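You operate a simulated robot arm through the tools that you are given. There is no shell and no other tool. Be economical: measure what you need, move in short steps, check, and stop when the job is done.

The job below is to be done with a simulated robot arm. You get a single attempt, and the scene is never put back.

TASK
Slide the steel stop to mark 2 and tighten its bolt.
Fine: use the hex socket of the bolt's size, turn till the red mark points at TIGHT and put the socket back on its post; leave the rest as it is.

The check looks at the end state, three seconds after you hand in, the way a careful person would. Anything else that was tipped, shoved, dropped, spilled or broken makes it a failure.

THE ROBOT
A 6-joint arm with a two-finger parallel gripper, fixed in place. Base frame: the origin is at the foot of the arm, x ahead of it, y to its left, z up; the work surface is at about z = 0.9. Lengths are in m, angles in rad, forces in N, time in s.
With the tool pointing down near the work surface it reaches from about 0.24 to 0.64 m from the base axis. Its first joint turns from -1.152 to 1.152 rad. Payload 2.7 kg.
The tool frame sits at the grasp point between the pads (the TCP): z along the fingers, y along the line on which they close. The tips reach 0.023 m beyond it. Largest opening 0.094 m; finger width 0.038, thickness 0.01; the body of the gripper, 0.054 by 0.096 m, starts 0.039 m behind the TCP.
Orientation is that of the tool frame in the base frame, as a unit quaternion [x, y, z, w]. With the fingers straight down and closing along the base's y, the tool's x points along the base's -x, its y along +y and its z along -z.

THE INTERFACE
- The arm moves only by the tool send_rows. Its argument "commands" is a list of rows, each a list of 7 numbers: the shift along the tool's x, y, z in units of 50 mm (1.0 is 50 mm), then the turn, a rotation vector about the tool's x, y, z in units of 8 degrees (1.0 is 8 degrees), then the closure in counts, from 0 (fully open) to 255 (shut). In form: [[x, y, z, ax, ay, az, fingers], ...]. A call has 1 to 12 rows; each row shifts and turns the commanded pose from where the row before left it, along the tool's axes as they then stand. A call with a number of a shift or a turn outside -1 to 1 is refused whole. Each row takes 0.2 s and may step no farther than 0.05 m and 0.15 rad from the row before; otherwise, or with a gripper value out of range, the whole call is refused. Where a pose cannot be reached the arm comes as near as it can. A force on the tool above 40 N (or 10 N above the force at the start of the call, whichever is more), or a blocked arm, ends the call early, and 0.2 s more pass. The fingers move at their own pace (about 0.045 m/s each) and stop on an object; they squeeze with about 45 N. The grip force told is the motor's: it shows also when the fingers shut on nothing. Time passes only in rows, and 0.2 s behind the last, so rows that do not move let the fingers close. The reply holds the time, the measured pose of the TCP, the force on the tool along the base axes, the opening and the grip force, in the units named above and with some noise, with the torque about the TCP (base axes, N m) and any sound that the robot's microphone picked up.
- Cameras (640 x 400 px; columns grow to the right, rows downward): "scene" is fixed at [0.0864, -0.4568, 1.3849]; the picture's right is [0.55, -0.84, 0.00], its down [-0.61, -0.40, -0.68] and it looks along [0.57, 0.37, -0.73] (base axes); focal length 250 px, centre (320, 200). "wrist" rides on the gripper at [0.087, 0.016, -0.074] in the tool frame; the picture's right is [-0.18, 0.98, 0.00], its down [-0.58, -0.11, -0.81] and it looks along [-0.79, -0.15, 0.59] (tool axes); focal length 243 px, centre (320, 200). There is no depth. A picture from a camera that has moved, and an enlarged one, comes with that camera's place and axes in the base frame and with its lens.
- camera(camera): a new picture of that camera. The clock stands still meanwhile.
- zoom(camera, box): a new picture of the part [left, top, right, bottom] of that camera's present view, enlarged. The clock stands still meanwhile.
- sign_off(): hands the job in; it is judged then, once.

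Work in short steps. Places have to be worked out from the pictures, the camera data and where the tool is seen: move nearer, look again, correct. Check each grasp and each placing, and mend what went wrong. You have 120 turns and 76 pictures in all, those below and enlarged ones among them. Open the gripper and draw the arm clear of the work before you hand the job in, unless the task says otherwise; then end with one line.

The tools are called after "Request:" as name(argument=value, ...) on one line, values as JSON. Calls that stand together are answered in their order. send_rows: Moves the arm, as the interface text tells. Its arguments: {"type":"object","properties":{"commands":{"type":"array"}},"required":["commands"]} The other tools are called the same way: camera (camera) takes a picture; zoom (camera, box) takes an enlarged picture of a part of a camera's view; sign_off () hands the job in.

At the start:

```text
clock: 0.0
ee_pos: [0.3039, -0.197, 1.1844]
tcp_rot: [0.0, 1.0, 0.0, 0.0]
ft_force: [0.9, 0.6, 0.1]
torque: [-0.02, 0.04, -0.03]
gripper_width: 0.0939
grip_force: 0.1
```

scene: 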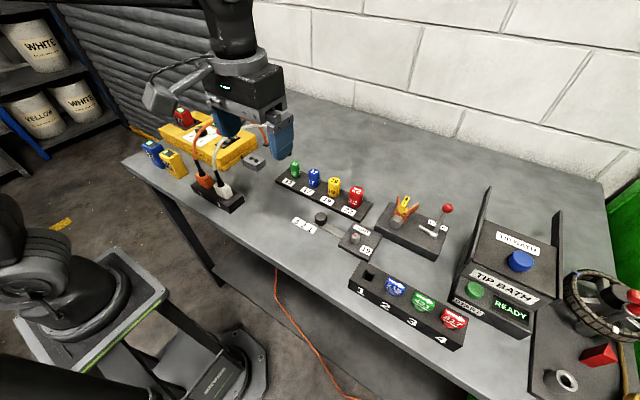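
wrist: 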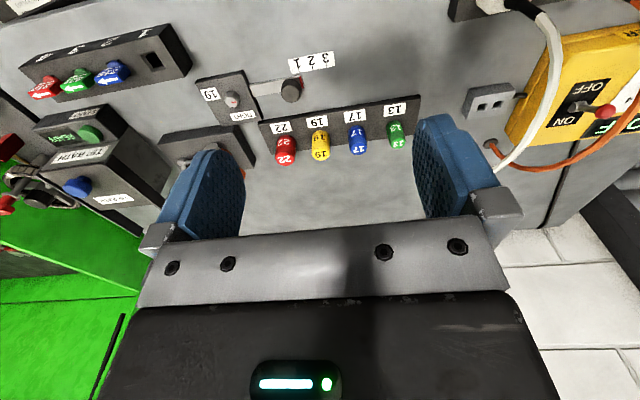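

I'll enlarge the stop, the bolt and the socket rack before moving.

Request:
zoom(camera="scene", box=[260, 150, 400, 270])

Request:
zoom(camera="wrist", box=[190, 40, 420, 180])

```text
3.33 times, centred on (330, 210) of scene
camera zoom: at [0.0864, -0.4568, 1.3849], right [0.55, -0.84, 0.0], down [-0.61, -0.4, -0.68], along [0.57, 0.37, -0.73], focal length 834 px, centre (287, 167)
```

zoom: 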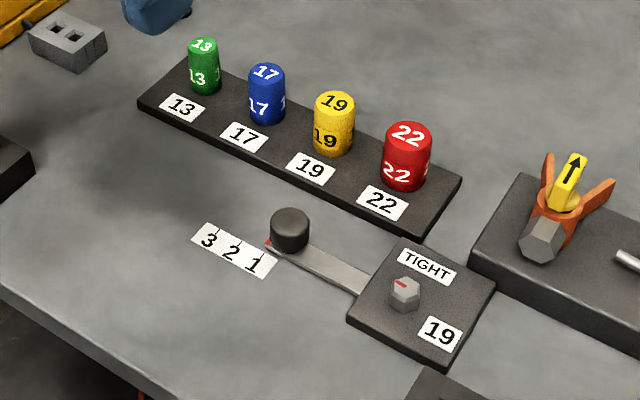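

```text
2.78 times, centred on (305, 110) of wrist
camera zoom: at [0.216, -0.1799, 1.2591], right [0.18, 0.98, 0.0], down [0.58, -0.11, 0.81], along [0.79, -0.15, -0.59], focal length 675 px, centre (362, 450)
```

zoom: 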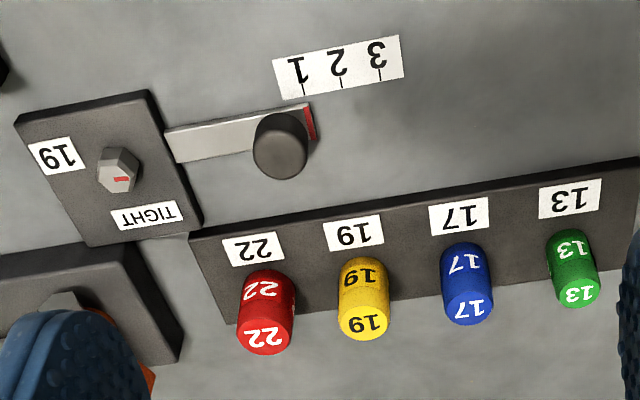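

The readings agree on a 19 bolt at about (0.40, -0.348) and a knob at about (0.398, -0.257). I'll move the gripper closer for a better view.

Request:
send_rows(commands=[[-0.12, -0.42, 0.5, 0, 0, 0, 0], [-0.12, -0.42, 0.5, 0, 0, 0, 0], [-0.12, -0.42, 0.5, 0, 0, 0, 0], [0, 0, 0.5, 0, 0, 0, 0], [0, 0, 0.4, 0, 0, 0, 0]])

Request:
camera(camera="wrist")

```text
clock: 1.2
ee_pos: [0.3221, -0.2595, 1.0636]
tcp_rot: [0.0, 1.0, -0.001, 0.001]
ft_force: [-0.6, 0.0, 0.7]
torque: [0.03, 0.01, 0.01]
gripper_width: 0.0941
grip_force: 0.0
```

```text
71 pictures are left
camera wrist: at [0.2335, -0.2433, 1.139], right [0.18, 0.98, 0.0], down [0.58, -0.11, 0.81], along [0.79, -0.15, -0.59], focal length 243 px, centre (320, 200)
```

wrist: 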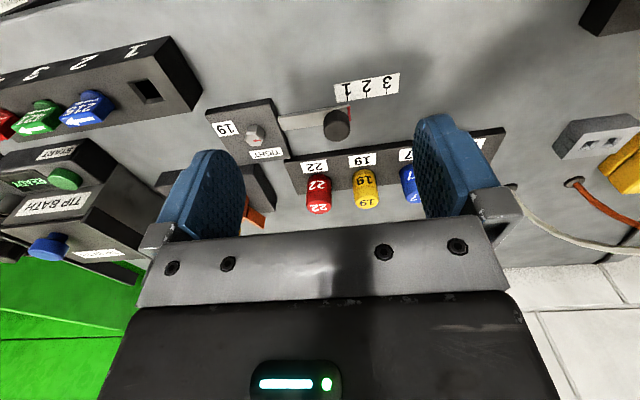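

Request:
zoom(camera="wrist", box=[200, 60, 440, 210])

Request:
zoom(camera="scene", box=[290, 200, 386, 260])

```text
2.67 times, centred on (320, 135) of wrist
camera zoom: at [0.2335, -0.2433, 1.139], right [0.18, 0.98, 0.0], down [0.58, -0.11, 0.81], along [0.79, -0.15, -0.59], focal length 647 px, centre (320, 373)
```

zoom: 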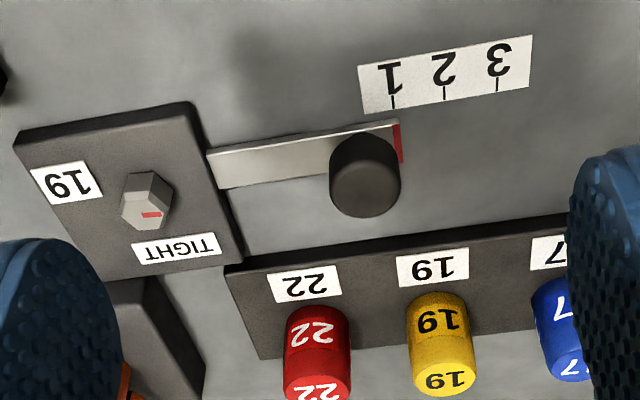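

```text
6.67 times, centred on (338, 230) of scene
camera zoom: at [0.0864, -0.4568, 1.3849], right [0.55, -0.84, 0.0], down [-0.61, -0.4, -0.68], along [0.57, 0.37, -0.73], focal length 1668 px, centre (200, 0)
```

zoom: 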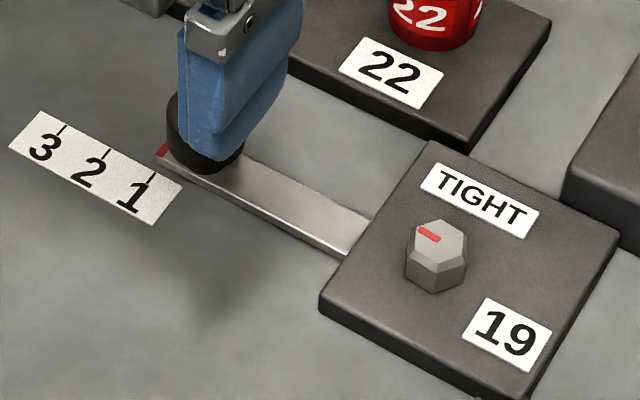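

The bolt is at (0.398, -0.349) with its top near z 0.922, and the knob top is at (0.395, -0.256, 0.933). The ticks are 20 mm apart along +y and the red strip sits at mark 1. I'll go over the knob with the fingers part closed.

Request:
send_rows(commands=[[-0.5, 0.07, 0, 0, 0, 0, 120], [-0.5, 0, 0, 0, 0, 0, 120], [-0.46, 0, 0.4, 0, 0, 0, 120], [0, 0, 0.5, 0, 0, 0, 120], [0, 0, 0.5, 0, 0, 0, 120], [0, 0, 0.5, 0, 0, 0, 120], [0, 0, 0, 0, 0, 0, 120]])

Request:
camera(camera="wrist")

```text
clock: 2.8
ee_pos: [0.3956, -0.2562, 0.969]
tcp_rot: [0.0, 1.0, -0.001, 0.0]
ft_force: [-0.3, 0.9, 0.3]
torque: [-0.02, -0.06, 0.0]
gripper_width: 0.0496
grip_force: 0.1
```

```text
68 pictures are left
camera wrist: at [0.3071, -0.2396, 1.044], right [0.18, 0.98, 0.0], down [0.58, -0.11, 0.81], along [0.79, -0.15, -0.59], focal length 243 px, centre (320, 200)
```

wrist: 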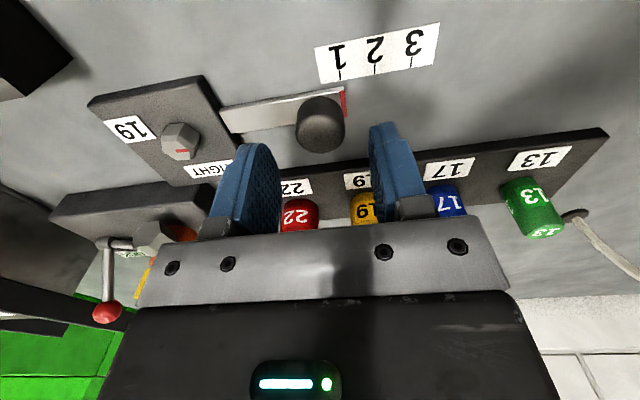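

The knob is centred under the TCP, so I'll descend to z ≈ 0.937 and close on it.

Request:
send_rows(commands=[[0, 0, 0.22, 0, 0, 0, 120], [0, 0, 0.22, 0, 0, 0, 120], [0, 0, 0.2, 0, 0, 0, 120], [0, 0, 0, 0, 0, 0, 120], [0, 0, 0, 0, 0, 0, 200], [0, 0, 0, 0, 0, 0, 200], [0, 0, 0, 0, 0, 0, 200]])

Request:
camera(camera="wrist")

```text
clock: 4.4
ee_pos: [0.394, -0.2562, 0.9379]
tcp_rot: [0.001, 1.0, 0.0, 0.0]
ft_force: [1.5, -0.9, -1.0]
torque: [-0.02, -0.08, 0.01]
gripper_width: 0.0271
grip_force: 45.1
```

```text
67 pictures are left
camera wrist: at [0.307, -0.2391, 1.0126], right [0.18, 0.98, 0.0], down [0.58, -0.11, 0.81], along [0.79, -0.15, -0.59], focal length 243 px, centre (320, 200)
```

wrist: 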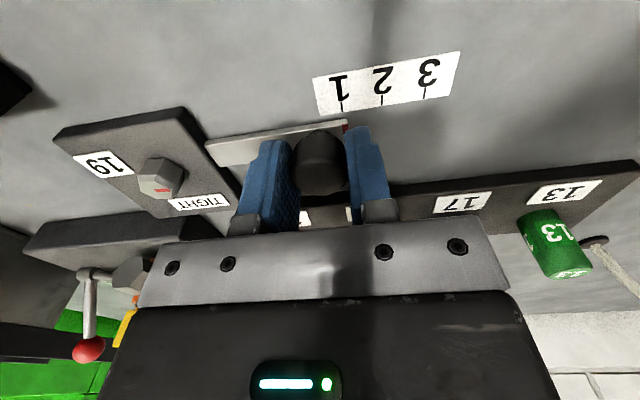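

The knob is gripped (27.1 mm opening). I'll slide it +20 mm in y.

Request:
send_rows(commands=[[0, 0.1, 0, 0, 0, 0, 200], [0, 0.1, 0, 0, 0, 0, 200], [0, 0.1, 0, 0, 0, 0, 200], [0, 0.1, 0, 0, 0, 0, 200], [0, 0, 0, 0, 0, 0, 200], [0, 0, 0, 0, 0, 0, 200]])

Request:
zoom(camera="wrist", box=[250, 40, 410, 140])

Request:
zoom(camera="scene", box=[290, 200, 386, 260])

```text
clock: 5.8
ee_pos: [0.3943, -0.2366, 0.9376]
tcp_rot: [0.001, 1.0, 0.0, 0.0]
ft_force: [-8.9, 0.0, 13.5]
torque: [-0.03, 0.36, -0.04]
gripper_width: 0.0275
grip_force: 45.1
```

```text
4.00 times, centred on (330, 90) of wrist
camera zoom: at [0.307, -0.2195, 1.0126], right [0.18, 0.98, 0.0], down [0.58, -0.11, 0.81], along [0.79, -0.15, -0.59], focal length 970 px, centre (280, 640)
```

zoom: 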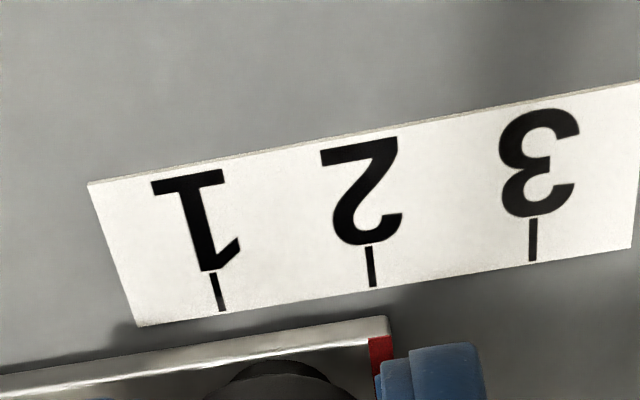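

```text
6.67 times, centred on (338, 230) of scene
camera zoom: at [0.086, -0.4567, 1.3849], right [0.55, -0.84, 0.0], down [-0.61, -0.4, -0.68], along [0.57, 0.37, -0.73], focal length 1668 px, centre (200, 0)
```

zoom: 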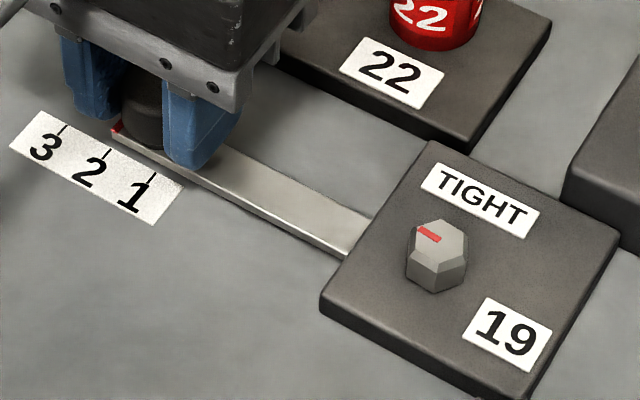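

The red strip centre (y ≈ -0.2214) matches tick 2 (y ≈ -0.2215). I'll release gently and rise.

Request:
send_rows(commands=[[0, 0, 0, 0, 0, 0, 120], [0, 0, 0, 0, 0, 0, 120], [0, 0, 0, 0, 0, 0, 120], [0, 0, -0.3, 0, 0, 0, 120], [0, 0, -0.6, 0, 0, 0, 120], [0, 0, -0.8, 0, 0, 0, 120], [0.5, 0, -0.8, 0, 0, 0, 120], [0.5, 0, 0, 0, 0, 0, 120]])

Request:
zoom(camera="wrist", box=[200, 50, 440, 200])

Request:
zoom(camera="scene", box=[290, 200, 386, 260])

```text
clock: 7.6
ee_pos: [0.3446, -0.236, 1.0623]
tcp_rot: [0.0, 1.0, 0.001, 0.0]
ft_force: [-0.3, 0.6, -1.2]
torque: [-0.02, 0.0, 0.01]
gripper_width: 0.0499
grip_force: 0.0
```

```text
2.67 times, centred on (320, 125) of wrist
camera zoom: at [0.2565, -0.2198, 1.1369], right [0.18, 0.98, 0.0], down [0.58, -0.11, 0.81], along [0.79, -0.15, -0.59], focal length 647 px, centre (320, 400)
```

zoom: 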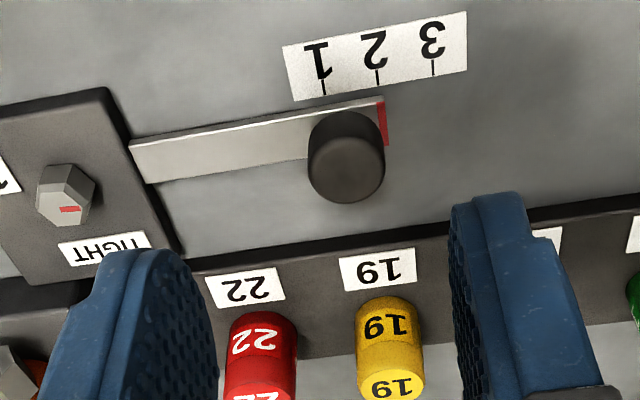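

```text
6.67 times, centred on (338, 230) of scene
camera zoom: at [0.0864, -0.4568, 1.3849], right [0.55, -0.84, 0.0], down [-0.61, -0.4, -0.68], along [0.57, 0.37, -0.73], focal length 1668 px, centre (200, 0)
```

zoom: 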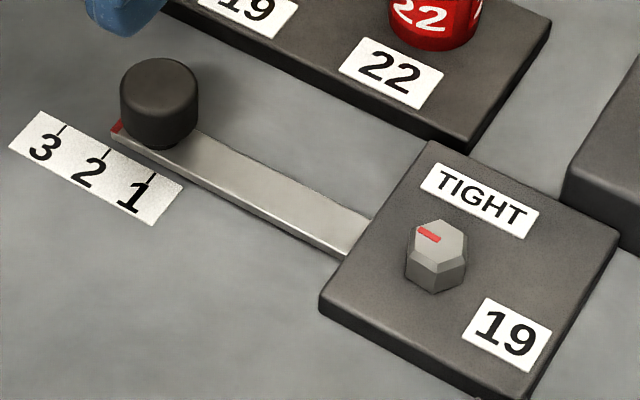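

The stop holds at mark 2. Next I'll move toward the yellow 19 socket to locate it better.

Request:
send_rows(commands=[[-0.6, 0.08, 0, 0, 0, 0, 120], [-0.6, 0, 0, 0, 0, 0, 120], [-0.6, 0, 0, 0, 0, 0, 120], [-0.6, 0, 0, 0, 0, 0, 120], [0, 0, 0, 0, 0, 0, 120]])

Request:
zoom(camera="wrist", box=[160, 0, 480, 200])

Request:
zoom(camera="scene", box=[260, 140, 420, 240])

```text
clock: 8.8
ee_pos: [0.4643, -0.2319, 1.0621]
tcp_rot: [0.0, 1.0, -0.001, 0.001]
ft_force: [0.4, -0.4, 0.1]
torque: [-0.02, 0.0, -0.02]
gripper_width: 0.0498
grip_force: 0.1
```

```text
2.00 times, centred on (320, 100) of wrist
camera zoom: at [0.3774, -0.2156, 1.1378], right [0.18, 0.98, 0.0], down [0.58, -0.11, 0.81], along [0.79, -0.15, -0.59], focal length 485 px, centre (320, 400)
```

zoom: 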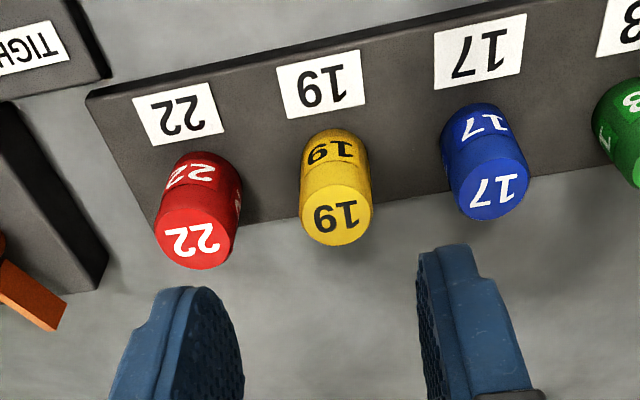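

```text
4.00 times, centred on (340, 190) of scene
camera zoom: at [0.0865, -0.4568, 1.3849], right [0.55, -0.84, 0.0], down [-0.61, -0.4, -0.68], along [0.57, 0.37, -0.73], focal length 1001 px, centre (240, 240)
```

zoom: 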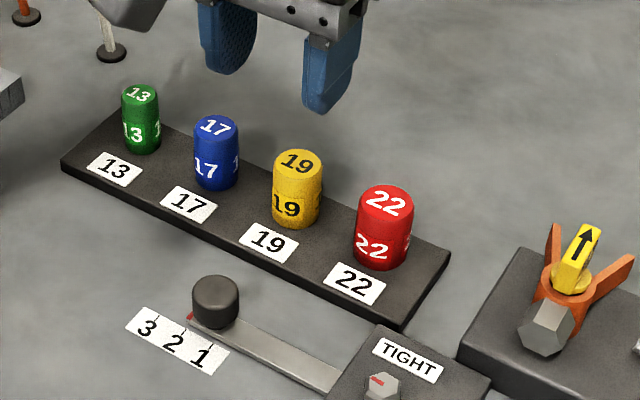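

The yellow socket top is at about (0.496, -0.232, 0.954), about 30 mm across, with neighbours 61 mm away. I'll hover just above it and check.

Request:
send_rows(commands=[[-0.31, 0, 0, 0, 0, 0, 120], [-0.31, 0, 0.3, 0, 0, 0, 120], [0, 0, 0.5, 0, 0, 0, 120], [0, 0, 0.4, 0, 0, 0, 120], [0, 0, 0, 0, 0, 0, 120]])

Request:
camera(camera="wrist")

Request:
zoom(camera="scene", box=[260, 140, 420, 240])

```text
clock: 10.0
ee_pos: [0.4954, -0.2326, 1.002]
tcp_rot: [0.0, 1.0, -0.001, 0.0]
ft_force: [0.1, -0.4, -0.1]
torque: [0.02, -0.02, -0.02]
gripper_width: 0.0497
grip_force: 0.2
```

```text
60 pictures are left
camera wrist: at [0.4076, -0.2155, 1.0772], right [0.18, 0.98, 0.0], down [0.58, -0.11, 0.81], along [0.79, -0.15, -0.59], focal length 243 px, centre (320, 200)
```

wrist: 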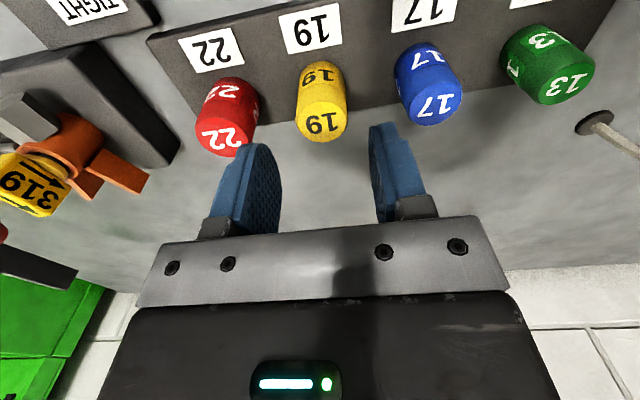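

```text
4.00 times, centred on (340, 190) of scene
camera zoom: at [0.0864, -0.4568, 1.3849], right [0.55, -0.84, 0.0], down [-0.61, -0.4, -0.68], along [0.57, 0.37, -0.73], focal length 1001 px, centre (240, 240)
```

zoom: 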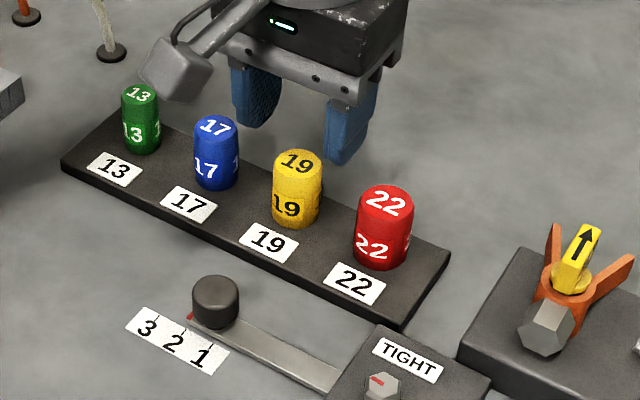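

The view confirms the socket at (0.495, -0.231). I'll descend to z ≈ 0.950 and grip it.

Request:
send_rows(commands=[[0, 0.03, 0.3, 0, 0, 0, 120], [0, 0, 0.3, 0, 0, 0, 120], [0, 0, 0.25, 0, 0, 0, 120], [0, 0, 0.2, 0, 0, 0, 120], [0, 0, 0, 0, 0, 0, 120], [0, 0, 0, 0, 0, 0, 200], [0, 0, 0, 0, 0, 0, 200], [0, 0, 0, 0, 0, 0, 200]])

Request:
camera(camera="wrist")

```text
clock: 11.8
ee_pos: [0.4956, -0.2291, 0.9495]
tcp_rot: [-0.001, 1.0, 0.001, 0.0]
ft_force: [0.4, 0.2, 0.0]
torque: [0.03, -0.01, -0.03]
gripper_width: 0.0305
grip_force: 45.8
```

```text
58 pictures are left
camera wrist: at [0.4081, -0.2139, 1.025], right [0.18, 0.98, 0.0], down [0.58, -0.11, 0.81], along [0.79, -0.15, -0.59], focal length 243 px, centre (320, 200)
```

wrist: 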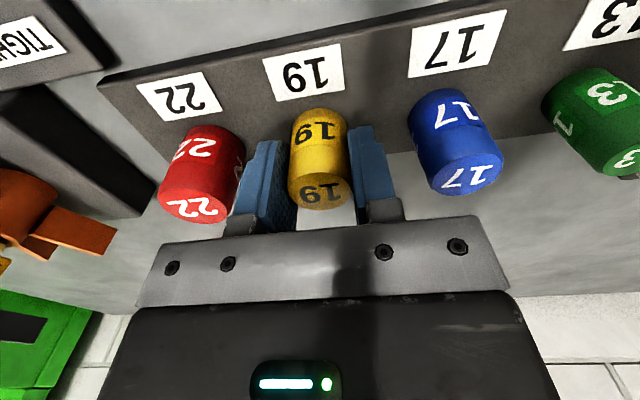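

The socket is gripped (30.5 mm). I'll lift straight up.

Request:
send_rows(commands=[[0, 0, -0.2, 0, 0, 0, 200], [0, 0, -0.4, 0, 0, 0, 200], [0, 0, -0.5, 0, 0, 0, 200], [0, 0, -0.5, 0, 0, 0, 200], [0, 0, 0, 0, 0, 0, 200]])

Request:
zoom(camera="scene", box=[260, 120, 420, 220])

Request:
camera(camera="wrist")

```text
clock: 13.0
ee_pos: [0.4962, -0.2301, 1.0304]
tcp_rot: [0.0, 1.0, 0.0, -0.001]
ft_force: [-0.4, 0.0, -0.9]
torque: [0.01, -0.01, 0.01]
gripper_width: 0.0202
grip_force: 0.0
```

```text
4.00 times, centred on (340, 170) of scene
camera zoom: at [0.0864, -0.4568, 1.3849], right [0.55, -0.84, 0.0], down [-0.61, -0.4, -0.68], along [0.57, 0.37, -0.73], focal length 1001 px, centre (240, 320)
```

zoom: 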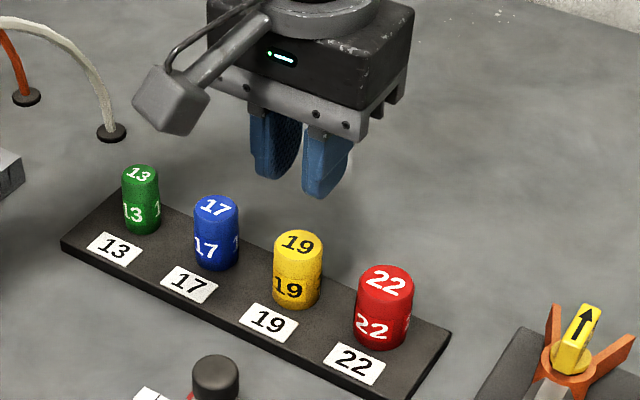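

```text
56 pictures are left
camera wrist: at [0.4082, -0.2135, 1.1049], right [0.18, 0.98, 0.0], down [0.58, -0.11, 0.81], along [0.79, -0.15, -0.59], focal length 243 px, centre (320, 200)
```

wrist: 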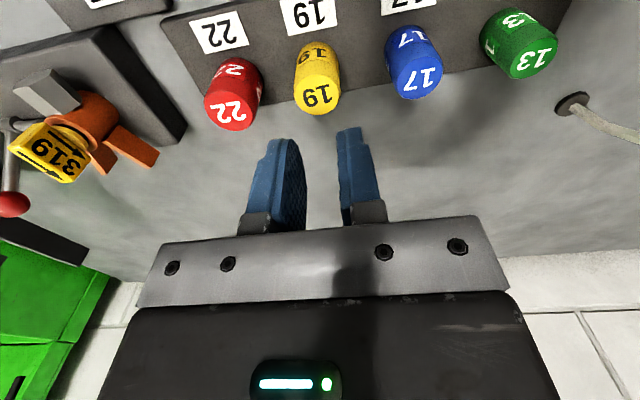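

The fingers slipped off and the socket stayed on its post. I'll grip lower with full closure and lift slowly.

Request:
send_rows(commands=[[0, 0, 0, 0, 0, 0, 120], [0, 0, 0, 0, 0, 0, 120], [0, -0.01, 0.5, 0, 0, 0, 120], [0, 0, 0.5, 0, 0, 0, 120], [0, 0, 0.4, 0, 0, 0, 120], [0, 0, 0.25, 0, 0, 0, 120], [0, 0, 0.1, 0, 0, 0, 120], [0, 0, 0, 0, 0, 0, 120], [0, 0, 0, 0, 0, 0, 255], [0, 0, 0, 0, 0, 0, 255], [0, 0, 0, 0, 0, 0, 255], [0, 0, 0, 0, 0, 0, 255]])

Request:
zoom(camera="scene", box=[260, 120, 420, 220])

```text
clock: 15.6
ee_pos: [0.4957, -0.2309, 0.9417]
tcp_rot: [0.0, 1.0, -0.001, -0.001]
ft_force: [-0.7, -0.1, 0.5]
torque: [0.01, 0.04, 0.02]
gripper_width: 0.0302
grip_force: 45.6
```

```text
4.00 times, centred on (340, 170) of scene
camera zoom: at [0.0864, -0.4568, 1.3849], right [0.55, -0.84, 0.0], down [-0.61, -0.4, -0.68], along [0.57, 0.37, -0.73], focal length 1001 px, centre (240, 320)
```

zoom: 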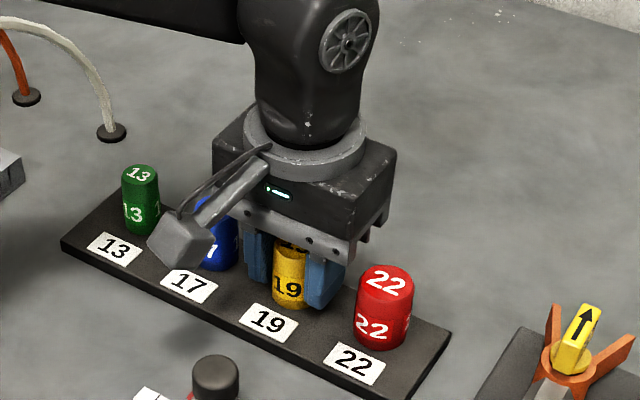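

Gripped low and firm. I'll lift slowly in small steps.

Request:
send_rows(commands=[[0, 0, -0.06, 0, 0, 0, 255], [0, 0, -0.06, 0, 0, 0, 255], [0, 0, -0.06, 0, 0, 0, 255], [0, 0, -0.06, 0, 0, 0, 255], [0, 0, 0, 0, 0, 0, 255]])

Request:
camera(camera="wrist")

```text
clock: 16.8
ee_pos: [0.4958, -0.2313, 0.9547]
tcp_rot: [0.0, 1.0, 0.0, 0.0]
ft_force: [-0.7, 0.0, -0.8]
torque: [0.0, -0.01, 0.01]
gripper_width: 0.0304
grip_force: 45.1
```

```text
54 pictures are left
camera wrist: at [0.408, -0.2145, 1.0293], right [0.18, 0.98, 0.0], down [0.58, -0.11, 0.81], along [0.79, -0.15, -0.59], focal length 243 px, centre (320, 200)
```

wrist: 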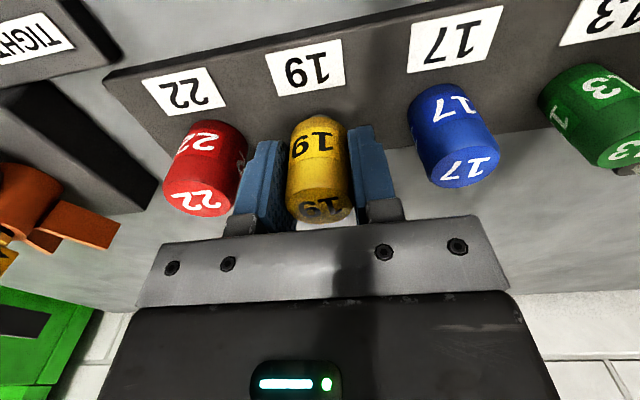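

The socket is rising with the gripper. I'll keep lifting to z ≈ 1.03.

Request:
send_rows(commands=[[0, 0, -0.1, 0, 0, 0, 255], [0, 0, -0.15, 0, 0, 0, 255], [0, 0, -0.2, 0, 0, 0, 255], [0, 0, -0.25, 0, 0, 0, 255], [0, 0, -0.25, 0, 0, 0, 255], [0, 0, -0.25, 0, 0, 0, 255], [0, 0, -0.25, 0, 0, 0, 255], [0, 0, 0, 0, 0, 0, 255]])

Request:
zoom(camera="scene", box=[260, 100, 420, 200])

Request:
camera(camera="wrist")

```text
clock: 18.6
ee_pos: [0.496, -0.2296, 1.0272]
tcp_rot: [0.0, 1.0, 0.0, 0.001]
ft_force: [0.0, -0.1, -0.6]
torque: [0.01, 0.03, -0.02]
gripper_width: 0.0303
grip_force: 44.7
```

```text
4.00 times, centred on (340, 150) of scene
camera zoom: at [0.0864, -0.4568, 1.3849], right [0.55, -0.84, 0.0], down [-0.61, -0.4, -0.68], along [0.57, 0.37, -0.73], focal length 1001 px, centre (240, 400)
```

zoom: 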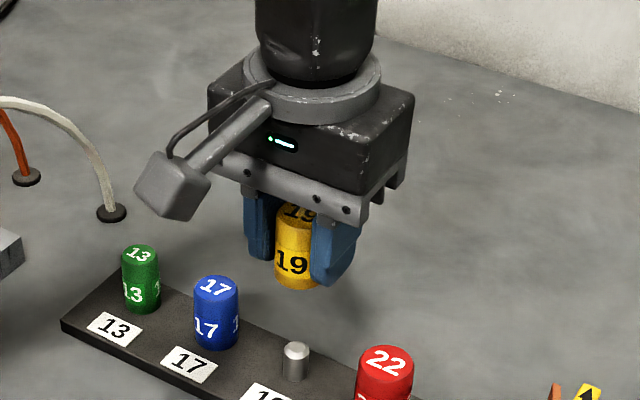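

```text
52 pictures are left
camera wrist: at [0.4082, -0.214, 1.1019], right [0.18, 0.98, 0.0], down [0.58, -0.11, 0.81], along [0.79, -0.15, -0.59], focal length 243 px, centre (320, 200)
```

wrist: 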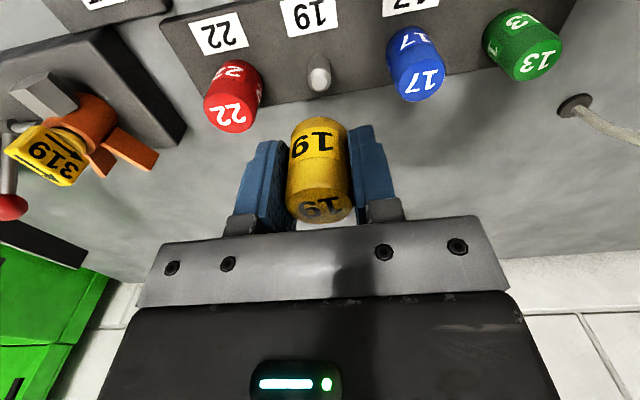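

The socket is held and its post is a plain round pin. Now a closer look at the bolt head for its hex orientation and mark.

Request:
zoom(camera="scene", box=[340, 222, 372, 252])

```text
13.33 times, centred on (356, 237) of scene
camera zoom: at [0.0864, -0.4568, 1.3849], right [0.55, -0.84, 0.0], down [-0.61, -0.4, -0.68], along [0.57, 0.37, -0.73], focal length 3337 px, centre (-160, -293)
```

zoom: 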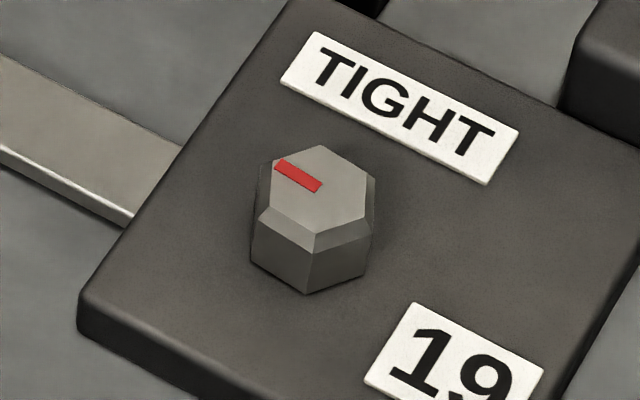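

The mark points along +y and TIGHT lies along +x, so it needs about 90° clockwise. The bolt centre is near (0.3995, -0.3495), so I'll carry the socket above it.

Request:
send_rows(commands=[[0.386, -0.478, 0, 0, 0, 0, 255], [0.386, -0.478, 0, 0, 0, 0, 255], [0.386, -0.478, 0, 0, 0, 0, 255], [0.386, -0.478, 0, 0, 0, 0, 255], [0.386, -0.478, 0, 0, 0, 0, 255], [0, 0, 0.4, 0, 0, 0, 255], [0, 0, 0.3, 0, 0, 0, 255], [0, 0, 0, 0, 0, 0, 255]])

Request:
camera(camera="wrist")

Request:
zoom(camera="scene", box=[290, 180, 418, 260])

```text
clock: 20.4
ee_pos: [0.4007, -0.3495, 0.9914]
tcp_rot: [0.0, 1.0, 0.001, -0.001]
ft_force: [-0.6, -0.6, -1.1]
torque: [0.0, 0.0, -0.02]
gripper_width: 0.0304
grip_force: 44.5
```

```text
50 pictures are left
camera wrist: at [0.3115, -0.3338, 1.0661], right [0.18, 0.98, 0.0], down [0.58, -0.11, 0.81], along [0.79, -0.15, -0.59], focal length 243 px, centre (320, 200)
```

wrist: 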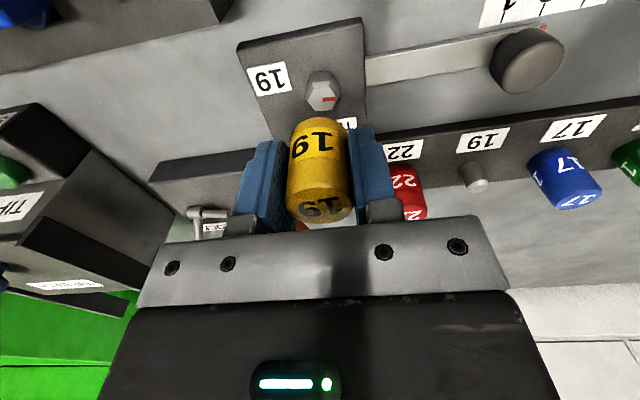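

```text
5.00 times, centred on (354, 220) of scene
camera zoom: at [0.0864, -0.4568, 1.3849], right [0.55, -0.84, 0.0], down [-0.61, -0.4, -0.68], along [0.57, 0.37, -0.73], focal length 1251 px, centre (150, 100)
```

zoom: 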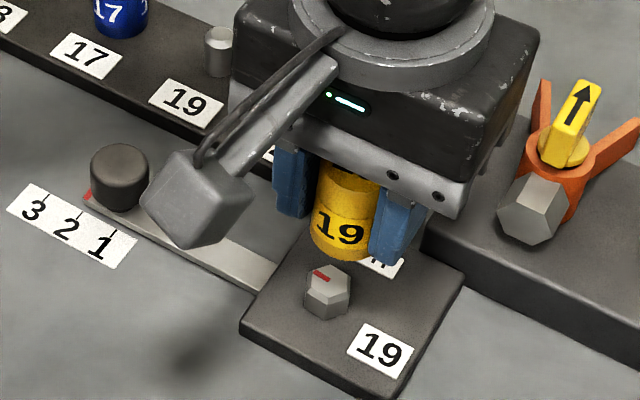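

I'll zoom the wrist view on the bolt to fine-align the socket.

Request:
zoom(camera="wrist", box=[256, 40, 384, 120])

```text
5.00 times, centred on (320, 80) of wrist
camera zoom: at [0.3115, -0.3338, 1.0661], right [0.18, 0.98, 0.0], down [0.58, -0.11, 0.81], along [0.79, -0.15, -0.59], focal length 1213 px, centre (320, 800)
```

zoom: 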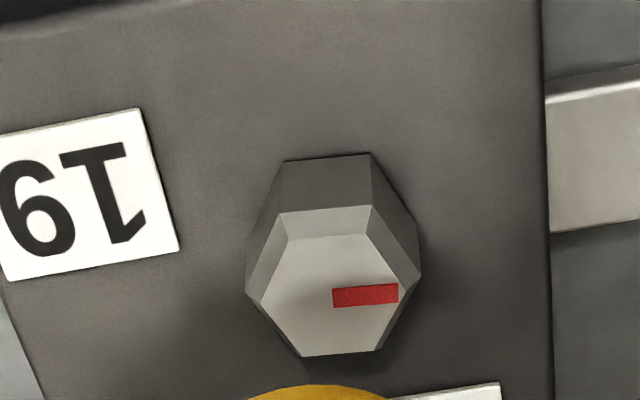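

The bolt centre reads about (0.398, -0.349). I'll nudge x by -1 mm and lower to just above the bolt top.

Request:
send_rows(commands=[[0.02, 0.01, 0.2, 0, 0, 0, 255], [0, 0, 0.2, 0, 0, 0, 255], [0, 0, 0.2, 0, 0, 0, 255], [0, 0, 0.1, 0, 0, 0, 255], [0, 0, 0, 0, 0, 0, 255]])

Request:
zoom(camera="scene", box=[322, 205, 386, 245])

Request:
zoom(camera="wrist", box=[224, 40, 416, 160])

```text
clock: 21.6
ee_pos: [0.3991, -0.3501, 0.9573]
tcp_rot: [0.0, 1.0, -0.001, 0.001]
ft_force: [-1.1, 2.4, 11.7]
torque: [0.2, 0.21, -0.02]
gripper_width: 0.0305
grip_force: 44.6
```

```text
10.00 times, centred on (354, 225) of scene
camera zoom: at [0.0862, -0.4566, 1.3849], right [0.55, -0.84, 0.0], down [-0.61, -0.4, -0.68], along [0.57, 0.37, -0.73], focal length 2503 px, centre (-20, -50)
```

zoom: 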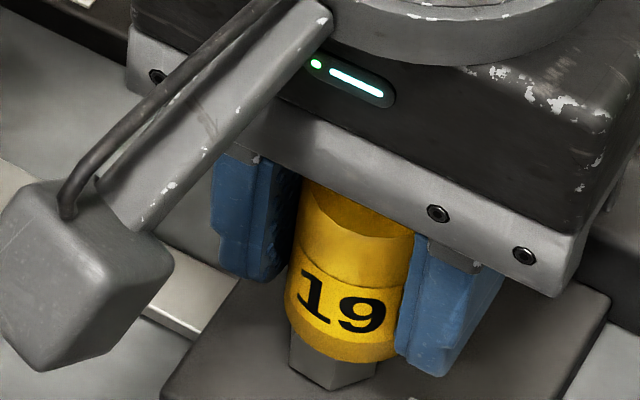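

```text
3.33 times, centred on (320, 100) of wrist
camera zoom: at [0.3108, -0.3334, 1.0328], right [0.18, 0.98, 0.0], down [0.58, -0.11, 0.81], along [0.79, -0.15, -0.59], focal length 809 px, centre (320, 533)
```

zoom: 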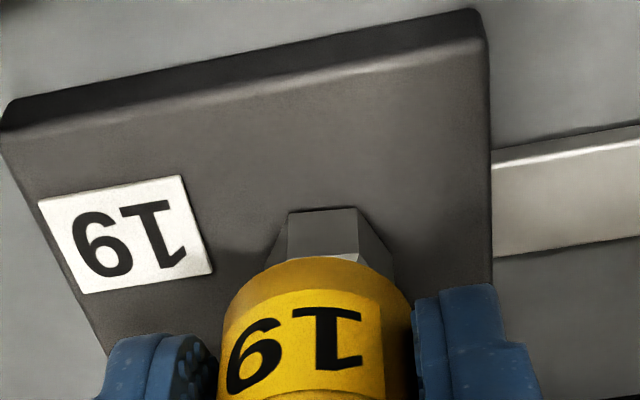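

It touched at z 0.957 with 12 N. The torque puts the contact on the -x/+y side, so the socket is slightly off. I'll raise, shift (-2, +1.5) mm and lower again.

Request:
send_rows(commands=[[0, 0, -0.08, 0, 0, 0, 255], [0.04, 0.03, 0, 0, 0, 0, 255], [0, 0, 0, 0, 0, 0, 255]])

Request:
send_rows(commands=[[0, 0, 0.04, 0, 0, 0, 255], [0, 0, 0.04, 0, 0, 0, 255], [0, 0, 0, 0, 0, 0, 255]])

```text
clock: 22.4
ee_pos: [0.3961, -0.3484, 0.9601]
tcp_rot: [-0.001, 1.0, 0.0, 0.001]
ft_force: [1.6, 0.2, -0.8]
torque: [0.0, 0.01, -0.01]
gripper_width: 0.0303
grip_force: 45.0
```

```text
clock: 23.2
ee_pos: [0.3968, -0.349, 0.9564]
tcp_rot: [0.001, 1.0, 0.0, -0.001]
ft_force: [0.1, -0.2, -0.9]
torque: [0.0, -0.02, -0.01]
gripper_width: 0.0304
grip_force: 45.4
```

No contact now at the same height. I'll lower in 1 mm steps.

Request:
send_rows(commands=[[0, 0, 0.02, 0, 0, 0, 255], [0, 0, 0.02, 0, 0, 0, 255], [0, 0, 0.02, 0, 0, 0, 255], [0, 0, 0, 0, 0, 0, 255]])

```text
clock: 24.2
ee_pos: [0.3953, -0.3471, 0.9539]
tcp_rot: [0.0, 1.0, 0.001, 0.0]
ft_force: [-7.2, 3.9, 9.4]
torque: [0.16, 0.24, 0.0]
gripper_width: 0.0303
grip_force: 45.5
```

The chamfer pushes the tool toward -x/+y, so the bolt is further that way. I'll shift (-1.5, +1.2) mm and keep light pressure.

Request:
send_rows(commands=[[0, 0, -0.04, 0, 0, 0, 255], [0.03, 0.024, 0, 0, 0, 0, 255], [0, 0, 0.03, 0, 0, 0, 255], [0, 0, 0.02, 0, 0, 0, 255], [0, 0, 0, 0, 0, 0, 255]])

```text
clock: 25.4
ee_pos: [0.3957, -0.3495, 0.9537]
tcp_rot: [0.0, 1.0, -0.001, 0.001]
ft_force: [1.9, -3.1, 4.4]
torque: [-0.14, -0.1, -0.02]
gripper_width: 0.0306
grip_force: 45.3
```

That overshot slightly, so I'll come back half, press about 1 mm and rotate counter-clockwise in small steps to find the hex engagement.

Request:
send_rows(commands=[[-0.01, -0.014, 0.015, 0, 0, 0, 255], [0, 0, 0, 0, 0, -0.5, 255], [0, 0, 0, 0, 0, -0.5, 255], [0, 0, 0, 0, 0, 0, 255]])

```text
clock: 26.4
ee_pos: [0.3949, -0.3466, 0.9534]
tcp_rot: [-0.07, 0.998, 0.0, 0.001]
ft_force: [-4.2, 4.9, 22.1]
torque: [0.13, 0.12, 0.01]
gripper_width: 0.0304
grip_force: 44.9
```

It's still resting on top at 22 N. I'll ease off slightly, re-centre a little and keep rotating.

Request:
send_rows(commands=[[0.006, 0.01, -0.02, 0, 0, 0, 255], [0, 0, 0, 0, 0, -0.5, 255], [0, 0, 0, 0, 0, -0.5, 255], [0, 0, 0, 0, 0, 0, 255]])

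Request:
zoom(camera="scene", box=[322, 210, 386, 250])

Request:
zoom(camera="wrist", box=[224, 40, 416, 160])

```text
clock: 27.4
ee_pos: [0.3949, -0.3469, 0.9526]
tcp_rot: [-0.139, 0.99, -0.001, 0.0]
ft_force: [5.0, -2.7, 7.1]
torque: [-0.07, -0.13, 0.02]
gripper_width: 0.0303
grip_force: 44.3
```

```text
10.00 times, centred on (354, 230) of scene
camera zoom: at [0.0864, -0.4568, 1.3849], right [0.55, -0.84, 0.0], down [-0.61, -0.4, -0.68], along [0.57, 0.37, -0.73], focal length 2503 px, centre (-20, -100)
```

zoom: 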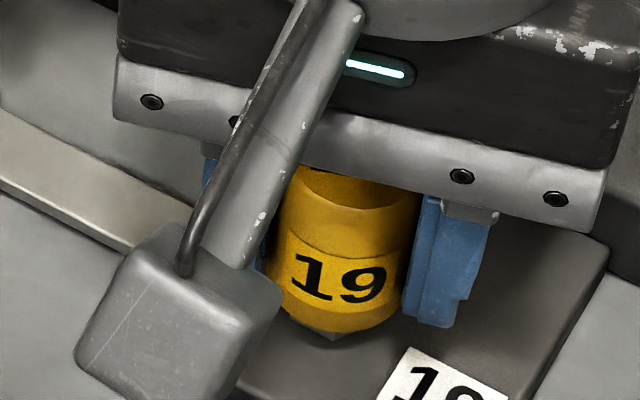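

```text
3.33 times, centred on (320, 100) of wrist
camera zoom: at [0.3065, -0.3558, 1.0278], right [-0.1, 1.0, 0.0], down [0.59, 0.06, 0.81], along [0.8, 0.08, -0.59], focal length 809 px, centre (320, 533)
```

zoom: 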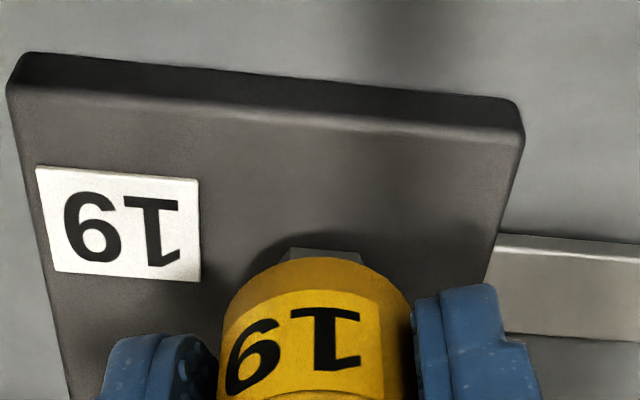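

The socket sits about 5 mm lower than at first contact, partly over the chamfer. I'll keep rotating counter-clockwise under light press.

Request:
send_rows(commands=[[0, 0, 0.01, 0, 0, -0.5, 255], [0, 0, 0, 0, 0, -0.5, 255], [0, 0, 0, 0, 0, 0, 255]])

Request:
send_rows(commands=[[0, 0, 0.01, 0, 0, -0.5, 255], [0, 0, 0, 0, 0, -0.5, 255], [0, 0, 0, 0, 0, 0, 255]])

```text
clock: 28.2
ee_pos: [0.3941, -0.3475, 0.9513]
tcp_rot: [-0.208, 0.978, 0.0, 0.0]
ft_force: [4.3, -6.7, -3.2]
torque: [-0.13, -0.12, 0.02]
gripper_width: 0.0305
grip_force: 44.7
```

```text
clock: 29.0
ee_pos: [0.3942, -0.3473, 0.9515]
tcp_rot: [-0.276, 0.961, 0.0, 0.0]
ft_force: [1.7, -2.5, 2.5]
torque: [-0.1, -0.09, -0.04]
gripper_width: 0.0302
grip_force: 45.1
```

The vertical force vanished near 24–32°, so I'll push down 2 mm to see if it drops.

Request:
send_rows(commands=[[0, 0, 0.02, 0, 0, 0, 255], [0, 0, 0.02, 0, 0, 0, 255], [0, 0, 0, 0, 0, 0, 255]])

```text
clock: 29.8
ee_pos: [0.3949, -0.3488, 0.9532]
tcp_rot: [-0.275, 0.961, -0.002, 0.0]
ft_force: [-3.3, 3.0, 24.2]
torque: [0.08, 0.13, -0.09]
gripper_width: 0.0305
grip_force: 44.9
```

Force rose to 24 N, so it isn't in at 32°. I'll rotate back clockwise in 4° steps and watch the force.

Request:
send_rows(commands=[[0, 0, -0.01, 0, 0, 0.5, 255], [0, 0, 0, 0, 0, 0, 255]])

Request:
send_rows(commands=[[0, 0, 0, 0, 0, 0.5, 255], [0, 0, 0, 0, 0, 0, 255]])

Request:
send_rows(commands=[[0, 0, 0, 0, 0, 0.5, 255], [0, 0, 0, 0, 0, 0, 255]])

```text
clock: 30.4
ee_pos: [0.3953, -0.347, 0.9479]
tcp_rot: [-0.242, 0.97, 0.0, 0.0]
ft_force: [8.0, -7.7, -5.4]
torque: [-0.22, -0.11, -0.07]
gripper_width: 0.0306
grip_force: 45.1
```

```text
clock: 31.0
ee_pos: [0.3957, -0.3472, 0.9505]
tcp_rot: [-0.209, 0.978, 0.0, 0.0]
ft_force: [5.1, -5.0, -3.7]
torque: [-0.1, -0.11, 0.01]
gripper_width: 0.0306
grip_force: 44.8
```

```text
clock: 31.6
ee_pos: [0.3956, -0.3479, 0.9515]
tcp_rot: [-0.173, 0.985, 0.0, 0.0]
ft_force: [2.1, -3.7, 0.0]
torque: [-0.08, -0.01, 0.06]
gripper_width: 0.0306
grip_force: 45.3
```

At about -28° it appears to have dropped, with the vertical force reversing. I'll look.

Request:
zoom(camera="scene", box=[322, 210, 386, 250])

Request:
zoom(camera="wrist", box=[224, 40, 416, 160])

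```text
10.00 times, centred on (354, 230) of scene
camera zoom: at [0.0865, -0.4569, 1.3848], right [0.55, -0.84, 0.0], down [-0.61, -0.4, -0.68], along [0.57, 0.37, -0.73], focal length 2503 px, centre (-20, -100)
```

zoom: 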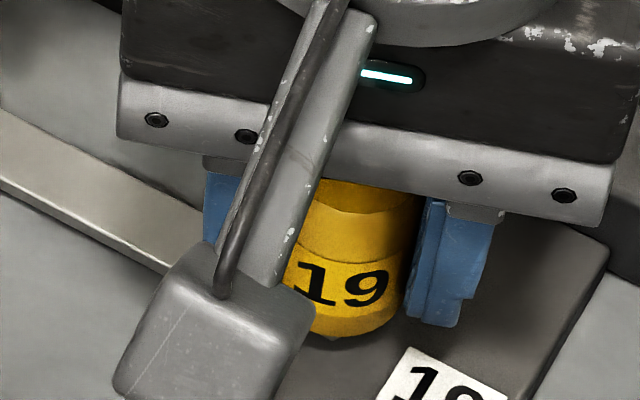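

```text
3.33 times, centred on (320, 100) of wrist
camera zoom: at [0.3071, -0.3617, 1.0261], right [-0.16, 0.99, 0.0], down [0.58, 0.1, 0.81], along [0.8, 0.13, -0.59], focal length 809 px, centre (320, 533)
```

zoom: 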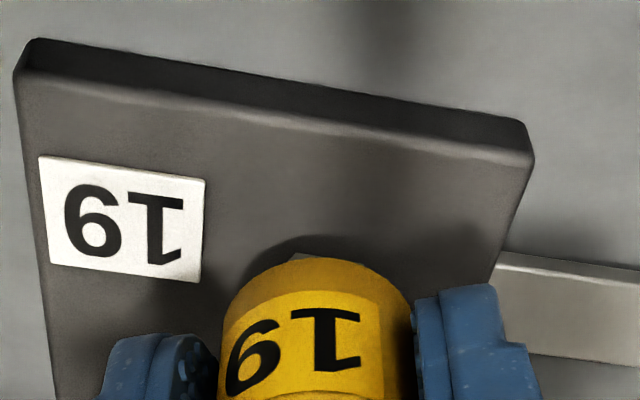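

The socket is clearly lower, with almost none of the bolt showing. I'll press further down here and see whether it slides.

Request:
send_rows(commands=[[0, 0, 0.02, 0, 0, 0, 255], [0, 0, 0.02, 0, 0, 0, 255], [0, 0, 0, 0, 0, 0, 255]])

```text
clock: 32.4
ee_pos: [0.396, -0.3478, 0.9484]
tcp_rot: [-0.172, 0.985, 0.0, 0.0]
ft_force: [2.1, -2.9, 1.1]
torque: [-0.06, -0.05, 0.02]
gripper_width: 0.0305
grip_force: 45.2
```

It moved 2–3 mm down with almost no force, so it is sliding over the bolt. I'll continue down until it seats.

Request:
send_rows(commands=[[0, 0, 0.03, 0, 0, 0, 255], [0, 0, 0.03, 0, 0, 0, 255], [0, 0, 0, 0, 0, 0, 255]])

Request:
send_rows(commands=[[0, 0, 0.03, 0, 0, 0, 255], [0, 0, 0.02, 0, 0, 0, 255], [0, 0, 0, 0, 0, 0, 255]])

Request:
zoom(camera="scene", box=[322, 210, 386, 250])

Request:
zoom(camera="wrist", box=[224, 40, 416, 160])

```text
clock: 33.2
ee_pos: [0.3955, -0.3491, 0.9462]
tcp_rot: [-0.173, 0.985, 0.0, 0.0]
ft_force: [3.3, -3.0, 0.3]
torque: [-0.08, -0.03, -0.02]
gripper_width: 0.0304
grip_force: 44.8
```

```text
clock: 34.0
ee_pos: [0.3956, -0.3479, 0.9433]
tcp_rot: [-0.174, 0.985, 0.0, 0.0]
ft_force: [1.2, -3.2, 0.4]
torque: [-0.05, -0.01, 0.0]
gripper_width: 0.0306
grip_force: 45.4
```

```text
10.00 times, centred on (354, 230) of scene
camera zoom: at [0.0865, -0.4568, 1.3848], right [0.55, -0.84, 0.0], down [-0.61, -0.4, -0.68], along [0.57, 0.37, -0.73], focal length 2503 px, centre (-20, -100)
```

zoom: 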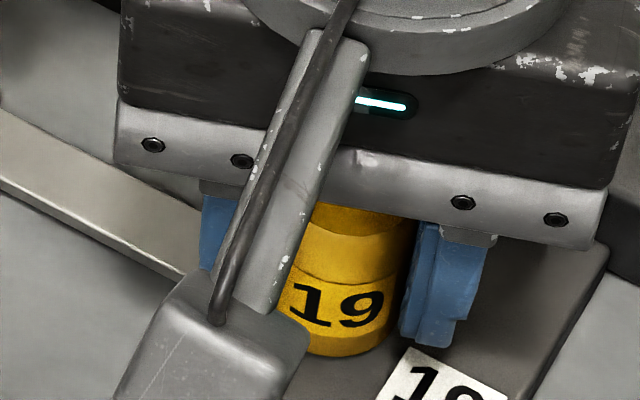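

```text
3.33 times, centred on (320, 100) of wrist
camera zoom: at [0.307, -0.3615, 1.0181], right [-0.16, 0.99, 0.0], down [0.58, 0.1, 0.81], along [0.8, 0.13, -0.59], focal length 809 px, centre (320, 533)
```

zoom: 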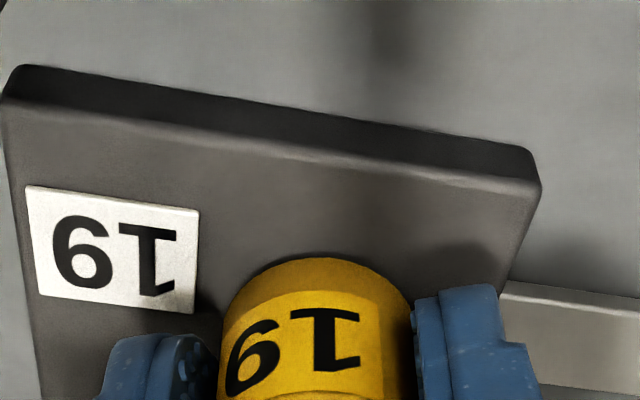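

The socket is over the bolt head at about -20° yaw. I'll turn clockwise in 4° steps and watch torque and force.

Request:
send_rows(commands=[[0, 0, 0.01, 0, 0, 0.5, 255], [0, 0, 0, 0, 0, 0.5, 255], [0, 0, 0, 0, 0, 0.5, 255], [0, 0, 0, 0, 0, 0.5, 255], [0, 0, 0, 0, 0, 0.5, 255], [0, 0, 0, 0, 0, 0, 255]])

Request:
camera(camera="wrist")

```text
clock: 35.4
ee_pos: [0.3955, -0.3476, 0.9414]
tcp_rot: [0.001, 1.0, -0.002, 0.001]
ft_force: [4.5, -5.0, 1.5]
torque: [-0.18, -0.06, 0.05]
gripper_width: 0.0302
grip_force: 45.8
```

```text
39 pictures are left
camera wrist: at [0.3074, -0.3311, 1.0178], right [0.19, 0.98, 0.0], down [0.58, -0.11, 0.81], along [0.79, -0.15, -0.59], focal length 243 px, centre (320, 200)
```

wrist: 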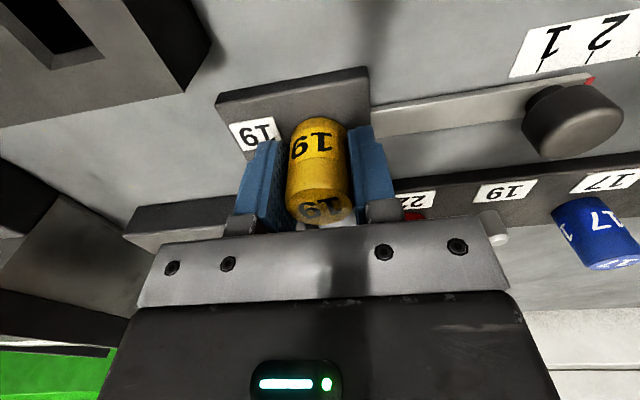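

Turning works with a slight resisting torque. I'll relieve the side force a bit and continue another 40°.

Request:
send_rows(commands=[[-0.008, -0.01, 0, 0, 0, 0.5, 255], [0, 0, 0, 0, 0, 0.5, 255], [0, 0, 0, 0, 0, 0.5, 255], [0, 0, 0, 0, 0, 0.5, 255], [0, 0, 0, 0, 0, 0.5, 255], [0, 0, 0, 0, 0, 0.5, 255], [0, 0, 0, 0, 0, 0, 255]])

Request:
send_rows(commands=[[0, 0, 0, 0, 0, 0.5, 255], [0, 0, 0, 0, 0, 0.5, 255], [0, 0, 0, 0, 0, 0.5, 255], [0, 0, 0, 0, 0, 0.5, 255], [0, 0, 0, 0, 0, 0, 255]])

Request:
camera(camera="scene")

Request:
camera(camera="wrist")

```text
clock: 37.0
ee_pos: [0.3957, -0.3483, 0.9422]
tcp_rot: [0.209, 0.978, 0.0, 0.0]
ft_force: [-1.2, -6.7, -2.5]
torque: [-0.13, 0.01, -0.04]
gripper_width: 0.0302
grip_force: 44.6
```

```text
clock: 38.2
ee_pos: [0.3966, -0.3479, 0.9421]
tcp_rot: [0.343, 0.939, 0.0, 0.0]
ft_force: [-3.5, -6.0, -0.4]
torque: [-0.12, 0.11, 0.0]
gripper_width: 0.0303
grip_force: 45.4
```

```text
38 pictures are left
```

scene: 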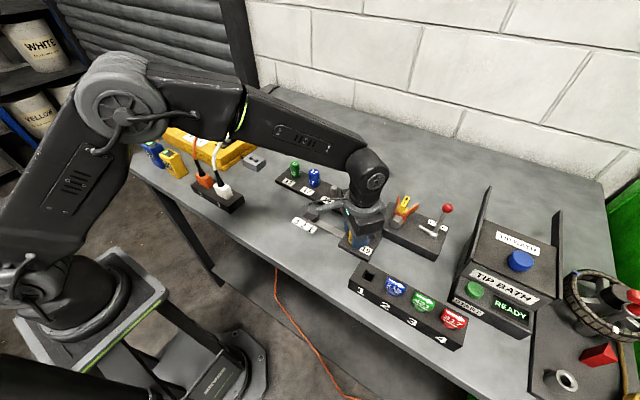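

```text
37 pictures are left
camera wrist: at [0.3382, -0.2798, 1.0176], right [0.77, 0.63, 0.0], down [0.37, -0.46, 0.81], along [0.51, -0.62, -0.59], focal length 243 px, centre (320, 200)
```

wrist: 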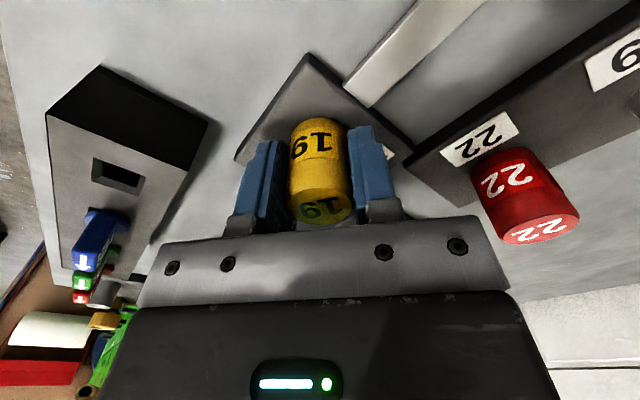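

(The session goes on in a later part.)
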